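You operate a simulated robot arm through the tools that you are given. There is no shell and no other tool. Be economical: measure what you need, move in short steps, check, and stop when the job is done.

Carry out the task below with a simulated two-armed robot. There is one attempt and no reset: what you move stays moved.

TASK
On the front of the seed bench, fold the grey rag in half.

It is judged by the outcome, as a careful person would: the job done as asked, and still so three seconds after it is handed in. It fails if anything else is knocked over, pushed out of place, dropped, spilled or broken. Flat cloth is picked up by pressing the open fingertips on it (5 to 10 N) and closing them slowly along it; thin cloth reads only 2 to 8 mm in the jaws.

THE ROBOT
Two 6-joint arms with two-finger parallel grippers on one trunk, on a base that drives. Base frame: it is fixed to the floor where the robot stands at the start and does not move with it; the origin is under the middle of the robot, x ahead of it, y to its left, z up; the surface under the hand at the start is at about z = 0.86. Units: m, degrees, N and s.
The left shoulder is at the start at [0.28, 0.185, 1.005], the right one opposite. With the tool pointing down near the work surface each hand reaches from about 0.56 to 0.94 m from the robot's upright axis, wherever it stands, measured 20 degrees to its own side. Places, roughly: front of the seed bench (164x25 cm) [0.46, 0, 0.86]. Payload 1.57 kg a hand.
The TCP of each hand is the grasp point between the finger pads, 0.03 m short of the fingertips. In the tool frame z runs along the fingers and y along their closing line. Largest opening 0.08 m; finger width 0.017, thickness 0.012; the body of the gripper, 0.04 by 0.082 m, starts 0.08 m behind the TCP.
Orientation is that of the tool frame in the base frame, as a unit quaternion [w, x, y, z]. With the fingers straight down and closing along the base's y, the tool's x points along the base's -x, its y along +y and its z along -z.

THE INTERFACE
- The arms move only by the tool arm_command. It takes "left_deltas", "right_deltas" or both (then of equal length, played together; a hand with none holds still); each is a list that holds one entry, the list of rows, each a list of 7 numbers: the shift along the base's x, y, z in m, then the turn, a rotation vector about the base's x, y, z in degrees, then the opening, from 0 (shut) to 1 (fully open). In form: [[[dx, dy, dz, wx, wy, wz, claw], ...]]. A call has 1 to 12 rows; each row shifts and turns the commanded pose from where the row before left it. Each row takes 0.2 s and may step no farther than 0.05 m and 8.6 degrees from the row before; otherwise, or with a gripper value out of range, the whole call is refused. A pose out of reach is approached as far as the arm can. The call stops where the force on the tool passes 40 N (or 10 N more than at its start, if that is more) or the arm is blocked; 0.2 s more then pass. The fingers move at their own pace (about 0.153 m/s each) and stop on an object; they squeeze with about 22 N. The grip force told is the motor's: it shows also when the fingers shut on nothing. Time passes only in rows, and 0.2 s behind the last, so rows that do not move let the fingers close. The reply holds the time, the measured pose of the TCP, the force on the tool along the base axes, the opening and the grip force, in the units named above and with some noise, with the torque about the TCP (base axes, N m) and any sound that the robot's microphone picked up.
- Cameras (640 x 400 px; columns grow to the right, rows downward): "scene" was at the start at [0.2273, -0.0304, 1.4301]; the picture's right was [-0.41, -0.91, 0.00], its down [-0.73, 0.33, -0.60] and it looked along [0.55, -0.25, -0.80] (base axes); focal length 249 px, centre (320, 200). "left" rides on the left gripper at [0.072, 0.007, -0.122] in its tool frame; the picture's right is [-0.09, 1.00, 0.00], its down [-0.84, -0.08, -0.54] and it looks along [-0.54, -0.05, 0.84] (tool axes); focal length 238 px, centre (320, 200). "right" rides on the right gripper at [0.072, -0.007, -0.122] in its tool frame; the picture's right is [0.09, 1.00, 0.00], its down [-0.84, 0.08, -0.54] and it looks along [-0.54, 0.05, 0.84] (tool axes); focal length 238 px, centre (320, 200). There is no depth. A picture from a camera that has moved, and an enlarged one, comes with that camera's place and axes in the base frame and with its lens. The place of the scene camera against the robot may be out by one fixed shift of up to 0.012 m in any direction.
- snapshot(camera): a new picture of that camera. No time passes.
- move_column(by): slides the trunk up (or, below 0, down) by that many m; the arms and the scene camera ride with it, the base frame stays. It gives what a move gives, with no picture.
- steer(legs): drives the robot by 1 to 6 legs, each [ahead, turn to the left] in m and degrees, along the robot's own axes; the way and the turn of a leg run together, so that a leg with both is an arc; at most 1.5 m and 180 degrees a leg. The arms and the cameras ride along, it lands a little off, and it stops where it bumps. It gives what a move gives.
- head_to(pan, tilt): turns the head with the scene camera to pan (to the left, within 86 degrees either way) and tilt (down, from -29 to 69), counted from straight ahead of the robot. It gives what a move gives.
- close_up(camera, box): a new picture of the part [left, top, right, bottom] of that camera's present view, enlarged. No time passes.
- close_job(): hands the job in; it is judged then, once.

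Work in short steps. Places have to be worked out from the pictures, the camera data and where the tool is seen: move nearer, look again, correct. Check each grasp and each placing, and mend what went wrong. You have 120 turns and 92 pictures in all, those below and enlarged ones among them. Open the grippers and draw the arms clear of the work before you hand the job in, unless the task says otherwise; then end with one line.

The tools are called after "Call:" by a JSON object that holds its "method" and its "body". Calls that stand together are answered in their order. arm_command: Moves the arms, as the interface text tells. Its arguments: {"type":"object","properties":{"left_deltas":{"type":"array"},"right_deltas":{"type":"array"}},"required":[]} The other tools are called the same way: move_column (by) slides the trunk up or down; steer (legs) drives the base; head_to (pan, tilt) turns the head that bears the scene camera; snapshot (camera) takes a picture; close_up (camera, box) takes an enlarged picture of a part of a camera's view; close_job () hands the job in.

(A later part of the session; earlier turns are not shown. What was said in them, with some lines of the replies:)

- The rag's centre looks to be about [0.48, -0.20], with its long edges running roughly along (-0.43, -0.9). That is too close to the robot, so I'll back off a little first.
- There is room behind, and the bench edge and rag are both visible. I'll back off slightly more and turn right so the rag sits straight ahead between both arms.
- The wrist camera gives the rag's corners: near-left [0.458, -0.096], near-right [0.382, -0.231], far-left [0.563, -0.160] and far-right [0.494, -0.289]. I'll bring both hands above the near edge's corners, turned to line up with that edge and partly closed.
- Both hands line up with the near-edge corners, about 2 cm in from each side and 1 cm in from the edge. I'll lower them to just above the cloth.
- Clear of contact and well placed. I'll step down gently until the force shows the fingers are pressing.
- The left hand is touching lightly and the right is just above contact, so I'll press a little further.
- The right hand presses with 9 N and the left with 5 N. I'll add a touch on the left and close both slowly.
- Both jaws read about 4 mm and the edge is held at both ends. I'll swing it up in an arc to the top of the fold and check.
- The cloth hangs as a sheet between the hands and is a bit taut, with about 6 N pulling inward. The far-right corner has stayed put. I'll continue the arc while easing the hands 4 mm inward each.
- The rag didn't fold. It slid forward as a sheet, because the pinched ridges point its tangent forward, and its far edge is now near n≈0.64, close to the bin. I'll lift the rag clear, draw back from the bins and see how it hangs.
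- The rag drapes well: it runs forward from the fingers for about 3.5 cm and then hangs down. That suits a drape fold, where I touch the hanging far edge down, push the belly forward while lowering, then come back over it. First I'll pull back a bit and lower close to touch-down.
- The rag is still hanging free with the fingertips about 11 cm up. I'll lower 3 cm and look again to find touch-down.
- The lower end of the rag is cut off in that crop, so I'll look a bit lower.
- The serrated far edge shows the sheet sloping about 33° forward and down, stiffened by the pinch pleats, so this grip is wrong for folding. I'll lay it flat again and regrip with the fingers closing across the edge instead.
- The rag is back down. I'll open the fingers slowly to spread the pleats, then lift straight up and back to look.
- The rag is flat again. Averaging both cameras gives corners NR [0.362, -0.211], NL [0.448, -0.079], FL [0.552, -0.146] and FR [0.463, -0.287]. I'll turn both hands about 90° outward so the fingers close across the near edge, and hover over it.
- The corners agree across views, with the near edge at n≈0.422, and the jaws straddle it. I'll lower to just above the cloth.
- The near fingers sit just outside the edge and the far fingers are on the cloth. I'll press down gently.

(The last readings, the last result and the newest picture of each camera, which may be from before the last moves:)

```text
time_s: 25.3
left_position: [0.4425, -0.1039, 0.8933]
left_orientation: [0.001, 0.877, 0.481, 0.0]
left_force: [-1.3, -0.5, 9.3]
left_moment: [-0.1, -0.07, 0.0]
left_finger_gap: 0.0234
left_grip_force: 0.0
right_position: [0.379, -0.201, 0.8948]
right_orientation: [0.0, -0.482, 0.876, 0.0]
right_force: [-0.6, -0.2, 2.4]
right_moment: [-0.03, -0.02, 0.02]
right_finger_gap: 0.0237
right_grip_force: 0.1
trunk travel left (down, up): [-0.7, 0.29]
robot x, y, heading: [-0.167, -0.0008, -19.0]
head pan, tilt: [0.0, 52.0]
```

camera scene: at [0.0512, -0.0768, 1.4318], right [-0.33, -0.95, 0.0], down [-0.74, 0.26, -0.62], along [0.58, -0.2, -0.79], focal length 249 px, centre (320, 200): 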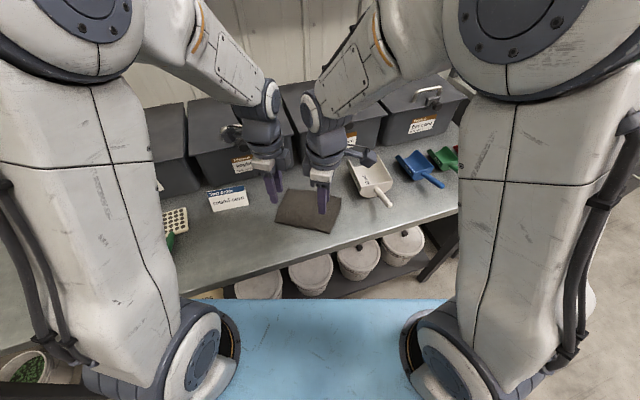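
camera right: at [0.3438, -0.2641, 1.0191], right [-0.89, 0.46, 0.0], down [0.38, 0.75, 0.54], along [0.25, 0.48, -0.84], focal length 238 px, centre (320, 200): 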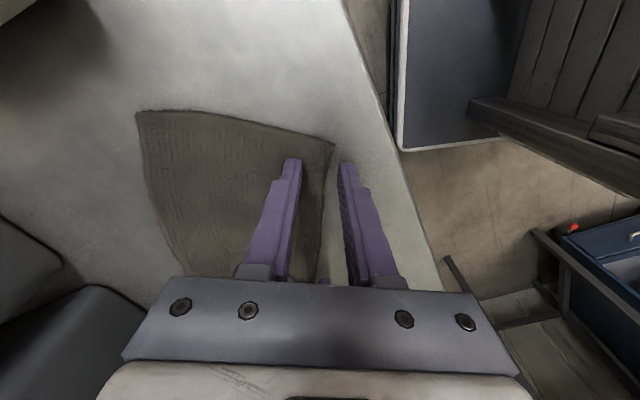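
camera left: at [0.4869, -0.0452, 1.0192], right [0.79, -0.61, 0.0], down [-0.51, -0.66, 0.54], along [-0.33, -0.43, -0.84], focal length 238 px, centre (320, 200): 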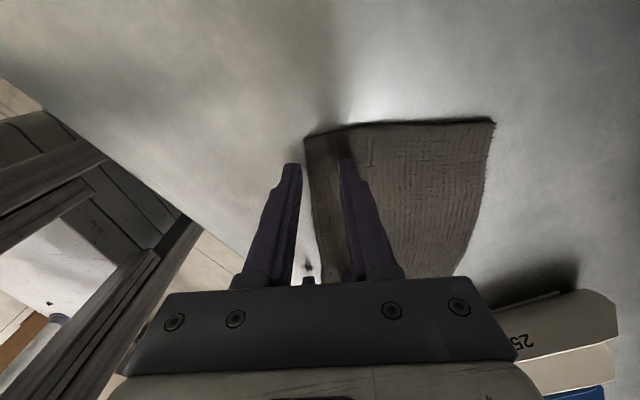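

The left hand presses with 9 N, which is good, while the right has only 2.4 N. I'll lower the right a bit more and then close both slowly.

Call:
{"method": "arm_command", "body": {"left_deltas": [[[0, 0, 0, 0, 0, 0, 0.3], [0, 0, 0, 0, 0, 0, 0.3], [0, 0, 0, 0, 0, 0, 0.27], [0, 0, 0, 0, 0, 0, 0.24], [0, 0, 0, 0, 0, 0, 0.21], [0, 0, 0, 0, 0, 0, 0.18], [0, 0, 0, 0, 0, 0, 0.15], [0, 0, 0, 0, 0, 0, 0.12], [0, 0, 0, 0, 0, 0, 0.09], [0, 0, 0, 0, 0, 0, 0.06], [0, 0, 0, 0, 0, 0, 0.03], [0, 0, 0, 0, 0, 0, 0]]], "right_deltas": [[[0, 0, -0.001, 0, 0, 0, 0.3], [0, 0, -0.001, 0, 0, 0, 0.3], [0, 0, 0, 0, 0, 0, 0.27], [0, 0, 0, 0, 0, 0, 0.24], [0, 0, 0, 0, 0, 0, 0.21], [0, 0, 0, 0, 0, 0, 0.18], [0, 0, 0, 0, 0, 0, 0.15], [0, 0, 0, 0, 0, 0, 0.12], [0, 0, 0, 0, 0, 0, 0.09], [0, 0, 0, 0, 0, 0, 0.06], [0, 0, 0, 0, 0, 0, 0.03], [0, 0, 0, 0, 0, 0, 0]]]}}

Call:
{"method": "snapshot", "body": {"camera": "left"}}

Call:
{"method": "snapshot", "body": {"camera": "right"}}

```text
time_s: 27.9
left_position: [0.4438, -0.1021, 0.8932]
left_orientation: [0.001, 0.877, 0.481, 0.001]
left_force: [1.4, -0.2, 10.1]
left_moment: [-0.04, -0.12, 0.03]
left_finger_gap: 0.0024
left_grip_force: 21.8
right_position: [0.3799, -0.2015, 0.8924]
right_orientation: [0.001, -0.482, 0.876, -0.001]
right_force: [4.6, -4.8, 34.7]
right_moment: [-0.32, -0.34, 0.03]
right_finger_gap: 0.0072
right_grip_force: 22.4
trunk travel left (down, up): [-0.7, 0.29]
robot x, y, heading: [-0.1691, 0.0027, -18.8]
head pan, tilt: [0.0, 52.0]
```

```text
60 pictures are left
camera left: at [0.4878, -0.0451, 1.0149], right [0.79, -0.61, 0.0], down [-0.52, -0.66, 0.54], along [-0.33, -0.43, -0.84], focal length 238 px, centre (320, 200)
```

left: 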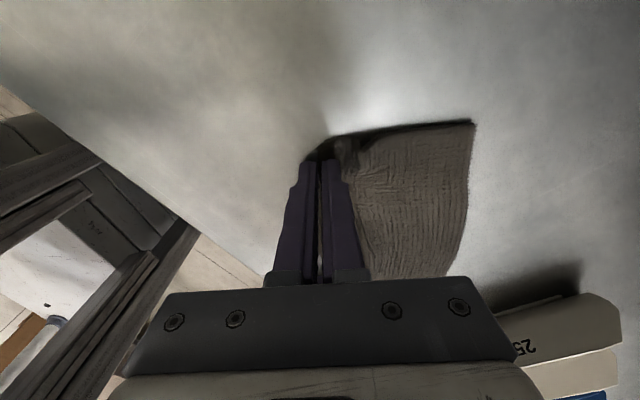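

```text
59 pictures are left
camera right: at [0.3473, -0.2655, 1.0153], right [-0.89, 0.46, 0.0], down [0.38, 0.75, 0.54], along [0.25, 0.48, -0.84], focal length 238 px, centre (320, 200)
```

right: 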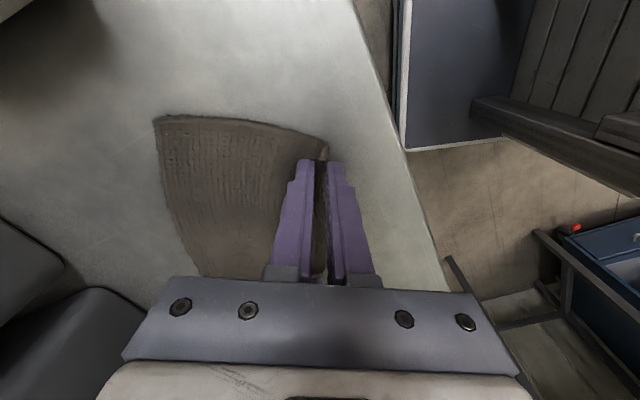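

Both jaws hold cloth, 2.4 mm on the left and 7.2 mm on the right. I'll lift a few centimetres to check the hold and see how it hangs.

Call:
{"method": "arm_command", "body": {"left_deltas": [[[0, 0, 0.008, 0, 0, 0, 0], [0, 0, 0.01, 0, 0, 0, 0], [0.002, -0.001, 0.012, 0, 0, 0, 0], [0.005, -0.003, 0.012, 0, 0, 0, 0]]], "right_deltas": [[[0, 0, 0.008, 0, 0, 0, 0], [0, 0, 0.01, 0, 0, 0, 0], [0.002, -0.001, 0.012, 0, 0, 0, 0], [0.005, -0.003, 0.012, 0, 0, 0, 0]]]}}

Call:
{"method": "snapshot", "body": {"camera": "left"}}

Call:
{"method": "snapshot", "body": {"camera": "right"}}

Call:
{"method": "close_up", "body": {"camera": "scene", "box": [232, 145, 376, 235]}}

```text
time_s: 28.9
left_position: [0.4516, -0.1072, 0.9349]
left_orientation: [-0.001, 0.877, 0.481, -0.001]
left_force: [-0.1, -0.9, 0.1]
left_moment: [-0.02, 0.03, -0.04]
left_finger_gap: 0.0024
left_grip_force: 21.7
right_position: [0.3862, -0.2064, 0.9325]
right_orientation: [0.0, -0.482, 0.876, 0.0]
right_force: [0.6, 0.3, -0.6]
right_moment: [-0.01, 0.01, -0.03]
right_finger_gap: 0.0024
right_grip_force: 21.9
trunk travel left (down, up): [-0.7, 0.29]
robot x, y, heading: [-0.1701, 0.0013, -19.2]
head pan, tilt: [0.0, 52.0]
```

```text
58 pictures are left
camera left: at [0.4954, -0.0492, 1.0568], right [0.79, -0.61, 0.0], down [-0.51, -0.66, 0.54], along [-0.33, -0.43, -0.84], focal length 238 px, centre (320, 200)
```

left: 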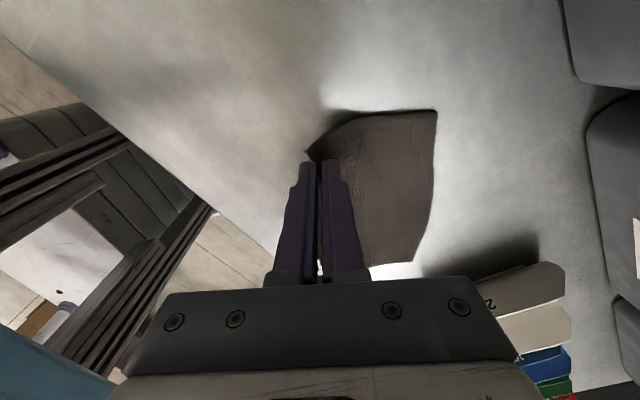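

```text
57 pictures are left
camera right: at [0.3539, -0.2704, 1.0555], right [-0.89, 0.46, 0.0], down [0.38, 0.75, 0.54], along [0.25, 0.48, -0.84], focal length 238 px, centre (320, 200)
```

right: 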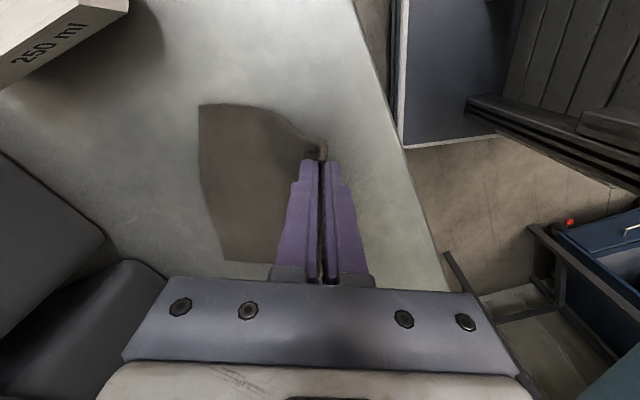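

```text
4.44 times, centred on (304, 190) of scene
camera zoom: at [0.0513, -0.0768, 1.4317], right [-0.33, -0.95, 0.0], down [-0.74, 0.26, -0.62], along [0.58, -0.2, -0.79], focal length 1106 px, centre (391, 244)
```

zoom: 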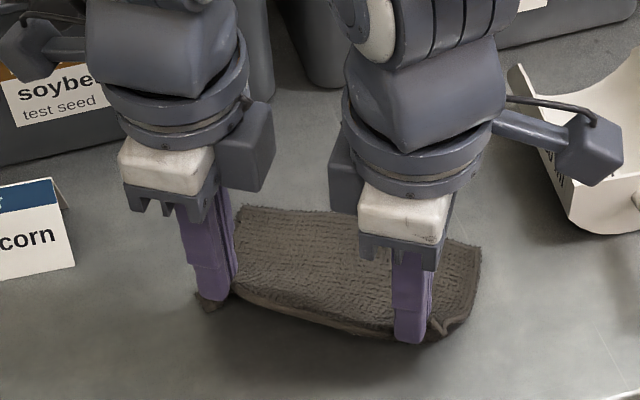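

The edge is held firmly at both ends (2.4 mm) and hangs from the tips as wanted, with the far edge flat at n≈0.533. I'll carry it over the top of the fold and look.

Call:
{"method": "arm_command", "body": {"left_deltas": [[[0.0101, -0.0065, 0.008, 0, 0, 0, 0], [0.0118, -0.0076, 0.006, 0, 0, 0, 0], [0.0118, -0.0076, 0, 0, 0, 0, 0], [0, 0, 0, 0, 0, 0, 0]]], "right_deltas": [[[0.0101, -0.0065, 0.008, 0, 0, 0, 0], [0.0118, -0.0076, 0.006, 0, 0, 0, 0], [0.0118, -0.0076, 0, 0, 0, 0, 0], [0, 0, 0, 0, 0, 0, 0]]]}}

Call:
{"method": "snapshot", "body": {"camera": "left"}}

Call:
{"method": "close_up", "body": {"camera": "scene", "box": [232, 145, 376, 235]}}

```text
time_s: 29.9
left_position: [0.4848, -0.1276, 0.9488]
left_orientation: [0.0, 0.876, 0.481, 0.0]
left_force: [-0.4, -1.4, -0.3]
left_moment: [-0.03, -0.01, 0.0]
left_finger_gap: 0.0022
left_grip_force: 22.0
right_position: [0.4214, -0.2259, 0.9478]
right_orientation: [0.001, -0.481, 0.877, 0.0]
right_force: [0.3, 0.1, -0.3]
right_moment: [0.01, -0.02, -0.01]
right_finger_gap: 0.0023
right_grip_force: 22.1
trunk travel left (down, up): [-0.7, 0.29]
robot x, y, heading: [-0.174, -0.0028, -19.2]
head pan, tilt: [0.0, 52.0]
```

```text
55 pictures are left
camera left: at [0.5302, -0.0704, 1.0704], right [0.79, -0.61, 0.0], down [-0.51, -0.66, 0.54], along [-0.33, -0.43, -0.84], focal length 238 px, centre (320, 200)
```

left: 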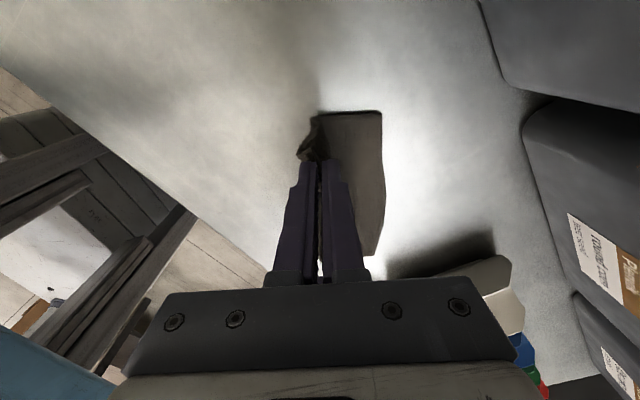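

```text
4.44 times, centred on (304, 190) of scene
camera zoom: at [0.0513, -0.0769, 1.4317], right [-0.33, -0.95, 0.0], down [-0.74, 0.26, -0.62], along [0.58, -0.2, -0.79], focal length 1106 px, centre (391, 244)
```

zoom: 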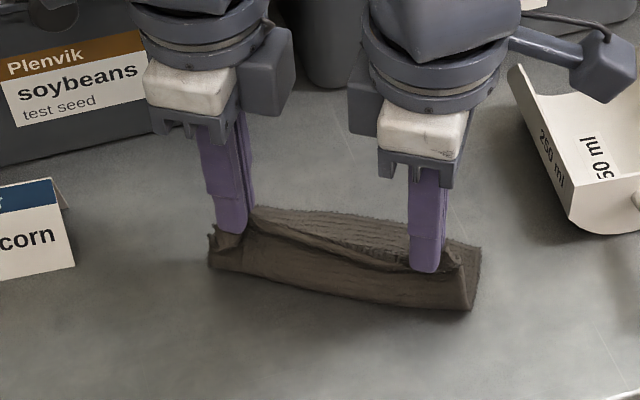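

The fold is forming well, with the far edge unmoved at n≈0.53. I'll carry the held edge on and down onto the far edge.

Call:
{"method": "arm_command", "body": {"left_deltas": [[[0.0118, -0.0076, -0.006, 0, 0, 0, 0], [0.0118, -0.0076, -0.012, 0, 0, 0, 0], [0.0101, -0.0065, -0.014, 0, 0, 0, 0], [0.0067, -0.0043, -0.01, 0, 0, 0, 0]]], "right_deltas": [[[0.0118, -0.0076, -0.006, 0, 0, 0, 0], [0.0118, -0.0076, -0.012, 0, 0, 0, 0], [0.0101, -0.0065, -0.014, 0, 0, 0, 0], [0.0067, -0.0043, -0.01, 0, 0, 0, 0]]]}}

Call:
{"method": "snapshot", "body": {"camera": "left"}}

Call:
{"method": "snapshot", "body": {"camera": "right"}}

Call:
{"method": "close_up", "body": {"camera": "scene", "box": [232, 145, 376, 235]}}

```text
time_s: 30.9
left_position: [0.526, -0.1543, 0.9069]
left_orientation: [0.001, 0.877, 0.481, 0.001]
left_force: [-0.8, -1.0, -0.4]
left_moment: [-0.01, -0.02, 0.05]
left_finger_gap: 0.0022
left_grip_force: 21.9
right_position: [0.4627, -0.2531, 0.9057]
right_orientation: [0.0, -0.482, 0.876, 0.0]
right_force: [0.2, 1.4, 2.6]
right_moment: [0.03, 0.02, -0.01]
right_finger_gap: 0.0028
right_grip_force: 21.8
trunk travel left (down, up): [-0.7, 0.29]
robot x, y, heading: [-0.1707, 0.0013, -19.4]
head pan, tilt: [0.0, 52.0]
```

```text
53 pictures are left
camera left: at [0.5705, -0.0967, 1.0282], right [0.79, -0.61, 0.0], down [-0.51, -0.66, 0.54], along [-0.33, -0.43, -0.84], focal length 238 px, centre (320, 200)
```

left: 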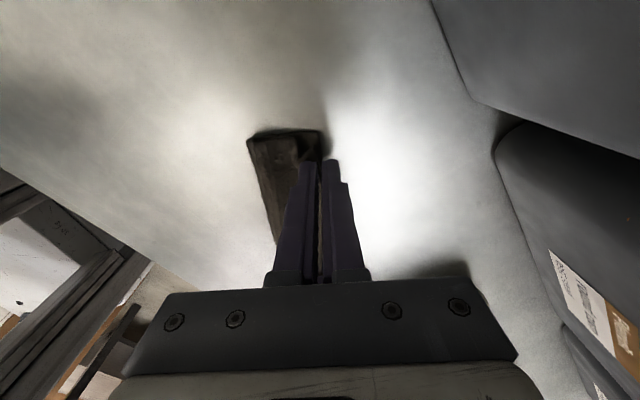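

```text
52 pictures are left
camera right: at [0.4288, -0.3183, 1.0275], right [-0.89, 0.46, 0.0], down [0.38, 0.75, 0.54], along [0.25, 0.48, -0.84], focal length 238 px, centre (320, 200)
```

right: 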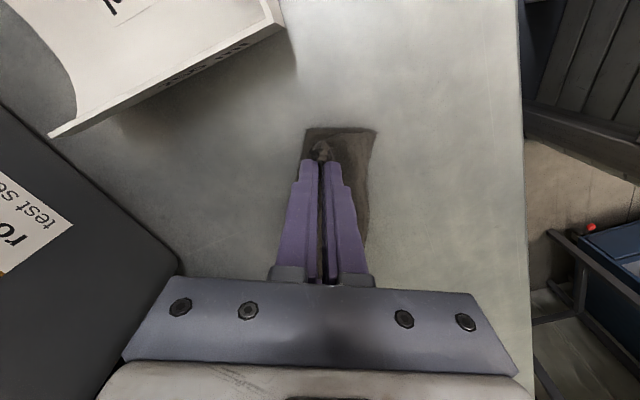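

```text
4.44 times, centred on (304, 190) of scene
camera zoom: at [0.051, -0.0768, 1.4319], right [-0.33, -0.95, 0.0], down [-0.74, 0.26, -0.62], along [0.58, -0.2, -0.79], focal length 1106 px, centre (391, 244)
```

zoom: 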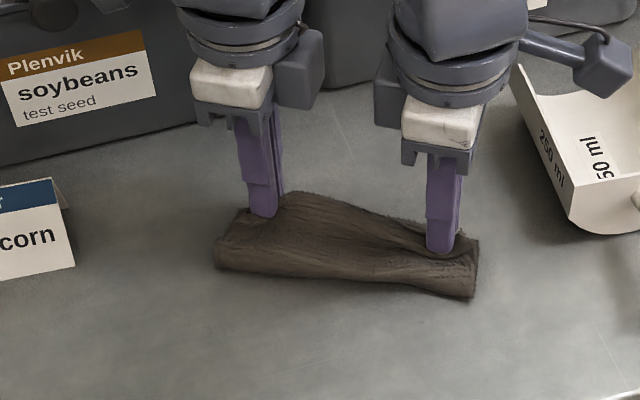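

The held edge now lies above the far edge (n≈0.526 against 0.530–0.539). I'll lower onto it, nudging the right side a little further, and release gently.

Call:
{"method": "arm_command", "body": {"left_deltas": [[[0.001, -0.0006, -0.004, 0, 0, 0, 0], [0, 0, -0.004, 0, 0, 0, 0], [0, 0, 0, 0, 0, 0, 0.05], [0, 0, 0, 0, 0, 0, 0.1], [0, 0, 0, 0, 0, 0, 0.15], [0, 0, 0, 0, 0, 0, 0.2], [0, 0, 0.005, 0, 0, 0, 0.2], [0, 0, 0.01, 0, 0, 0, 0.2], [0, 0, 0.02, 0, 0, 0, 0.2], [0, 0, 0.03, 0, 0, 0, 0.2], [0.01, 0.02, 0.03, 0, 0, 0, 0.2], [0.0, 0.03, 0.02, 0, 0, 0, 0.2]]], "right_deltas": [[[0.003, -0.0019, -0.004, 0, 0, 0, 0], [0.0012, -0.0008, -0.004, 0, 0, 0, 0], [0, 0, 0, 0, 0, 0, 0.05], [0, 0, 0, 0, 0, 0, 0.1], [0, 0, 0, 0, 0, 0, 0.15], [0, 0, 0, 0, 0, 0, 0.2], [0, 0, 0.005, 0, 0, 0, 0.2], [0, 0, 0.01, 0, 0, 0, 0.2], [0, 0, 0.02, 0, 0, 0, 0.2], [0, 0, 0.03, 0, 0, 0, 0.2], [-0.02, -0.02, 0.03, 0, 0, 0, 0.2], [-0.03, -0.03, 0.02, 0, 0, 0, 0.2]]]}}

Call:
{"method": "snapshot", "body": {"camera": "left"}}

Call:
{"method": "snapshot", "body": {"camera": "right"}}

Call:
{"method": "close_up", "body": {"camera": "scene", "box": [232, 145, 376, 235]}}

```text
time_s: 33.5
left_position: [0.5369, -0.1058, 1.013]
left_orientation: [-0.001, 0.877, 0.481, 0.0]
left_force: [0.4, -0.2, -0.4]
left_moment: [0.01, 0.03, 0.04]
left_finger_gap: 0.0159
left_grip_force: 0.1
right_position: [0.4161, -0.3046, 1.0085]
right_orientation: [0.0, -0.481, 0.877, 0.0]
right_force: [0.2, 0.1, -0.3]
right_moment: [-0.01, 0.02, 0.0]
right_finger_gap: 0.0162
right_grip_force: 0.0
trunk travel left (down, up): [-0.7, 0.29]
robot x, y, heading: [-0.1747, 0.0041, -19.1]
head pan, tilt: [0.0, 52.0]
```

```text
50 pictures are left
camera left: at [0.5819, -0.0478, 1.1341], right [0.79, -0.61, 0.0], down [-0.51, -0.66, 0.54], along [-0.33, -0.43, -0.84], focal length 238 px, centre (320, 200)
```

left: 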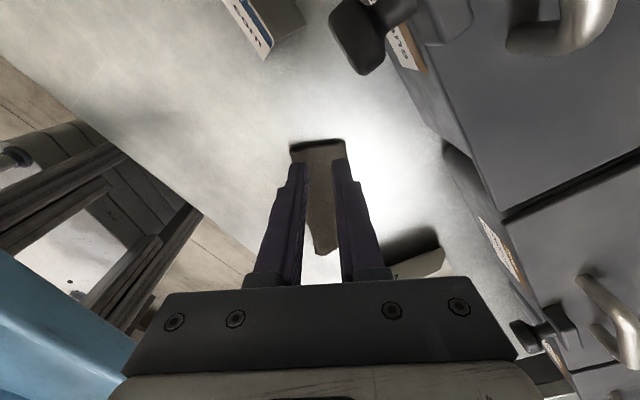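

```text
49 pictures are left
camera right: at [0.3839, -0.3701, 1.1325], right [-0.89, 0.46, 0.0], down [0.38, 0.75, 0.54], along [0.25, 0.48, -0.84], focal length 238 px, centre (320, 200)
```

right: 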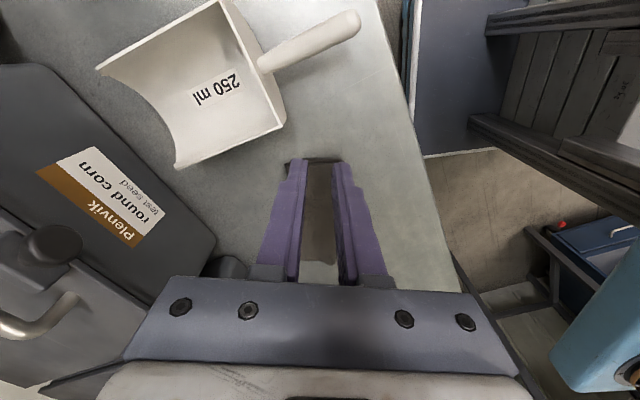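

```text
4.44 times, centred on (304, 190) of scene
camera zoom: at [0.0517, -0.0769, 1.4317], right [-0.33, -0.95, 0.0], down [-0.75, 0.26, -0.62], along [0.58, -0.2, -0.79], focal length 1106 px, centre (391, 244)
```

zoom: 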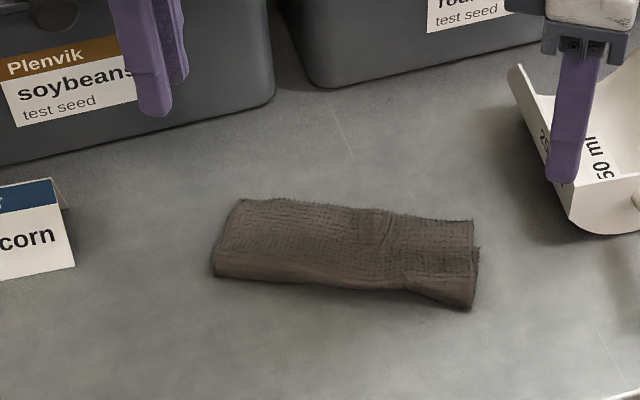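

The rag is neatly folded in half and lying flat. I'll raise both arms and draw them clear of the work.

Call:
{"method": "arm_command", "body": {"left_deltas": [[[0, 0, 0.03, 0, 0, 0, 0.5], [-0.02, 0.02, 0.03, 0, 0, 0, 1], [-0.025, 0.02, 0.02, 0, 0, 0, 1], [-0.025, 0.02, 0, 0, 0, 0, 1]]], "right_deltas": [[[0, 0, 0.03, 0, 0, 0, 0.5], [-0.03, -0.02, 0.03, 0, 0, 0, 1], [-0.03, -0.02, 0.02, 0, 0, 0, 1], [-0.03, -0.02, 0, 0, 0, 0, 1]]]}}

Call:
{"method": "snapshot", "body": {"camera": "scene"}}

Call:
{"method": "close_up", "body": {"camera": "scene", "box": [232, 145, 376, 235]}}

```text
time_s: 34.5
left_position: [0.4649, -0.0439, 1.0933]
left_orientation: [0.0, 0.876, 0.482, -0.001]
left_force: [0.5, -0.2, 0.3]
left_moment: [0.0, 0.04, 0.04]
left_finger_gap: 0.0797
left_grip_force: 0.0
right_position: [0.3285, -0.3678, 1.0899]
right_orientation: [0.0, -0.482, 0.876, 0.0]
right_force: [0.2, 0.2, 0.8]
right_moment: [-0.02, 0.01, -0.02]
right_finger_gap: 0.08
right_grip_force: 0.0
trunk travel left (down, up): [-0.7, 0.29]
robot x, y, heading: [-0.1735, -0.0012, -19.2]
head pan, tilt: [0.0, 52.0]
```

```text
47 pictures are left
camera scene: at [0.0515, -0.0769, 1.4318], right [-0.33, -0.95, 0.0], down [-0.74, 0.26, -0.62], along [0.58, -0.2, -0.79], focal length 249 px, centre (320, 200)
```

scene: 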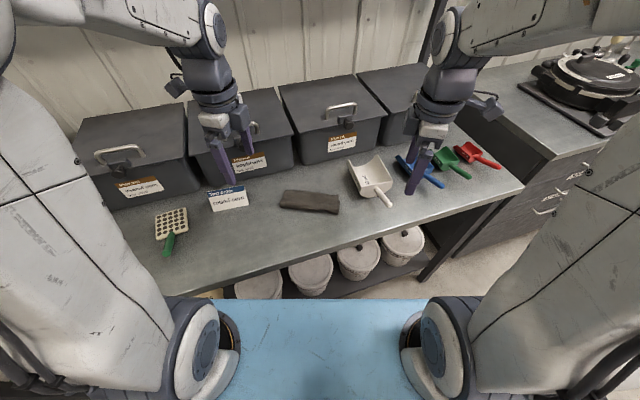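

```text
4.44 times, centred on (304, 190) of scene
camera zoom: at [0.0515, -0.0769, 1.4318], right [-0.33, -0.95, 0.0], down [-0.74, 0.26, -0.62], along [0.58, -0.2, -0.79], focal length 1106 px, centre (391, 244)
```

zoom: 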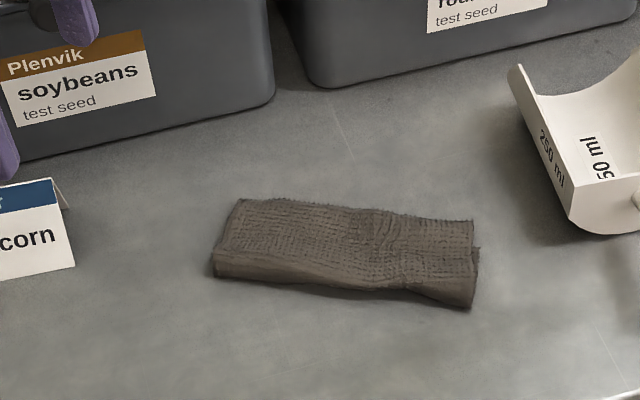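

The rag stays folded, everything else is where it was, the grippers are open and the arms are clear. Handing in.

Call:
{"method": "close_job", "body": {}}

```text
The job is handed in.
```

The grey rag is folded in half on the front of the seed bench; nothing else was disturbed, and I've handed the job in.
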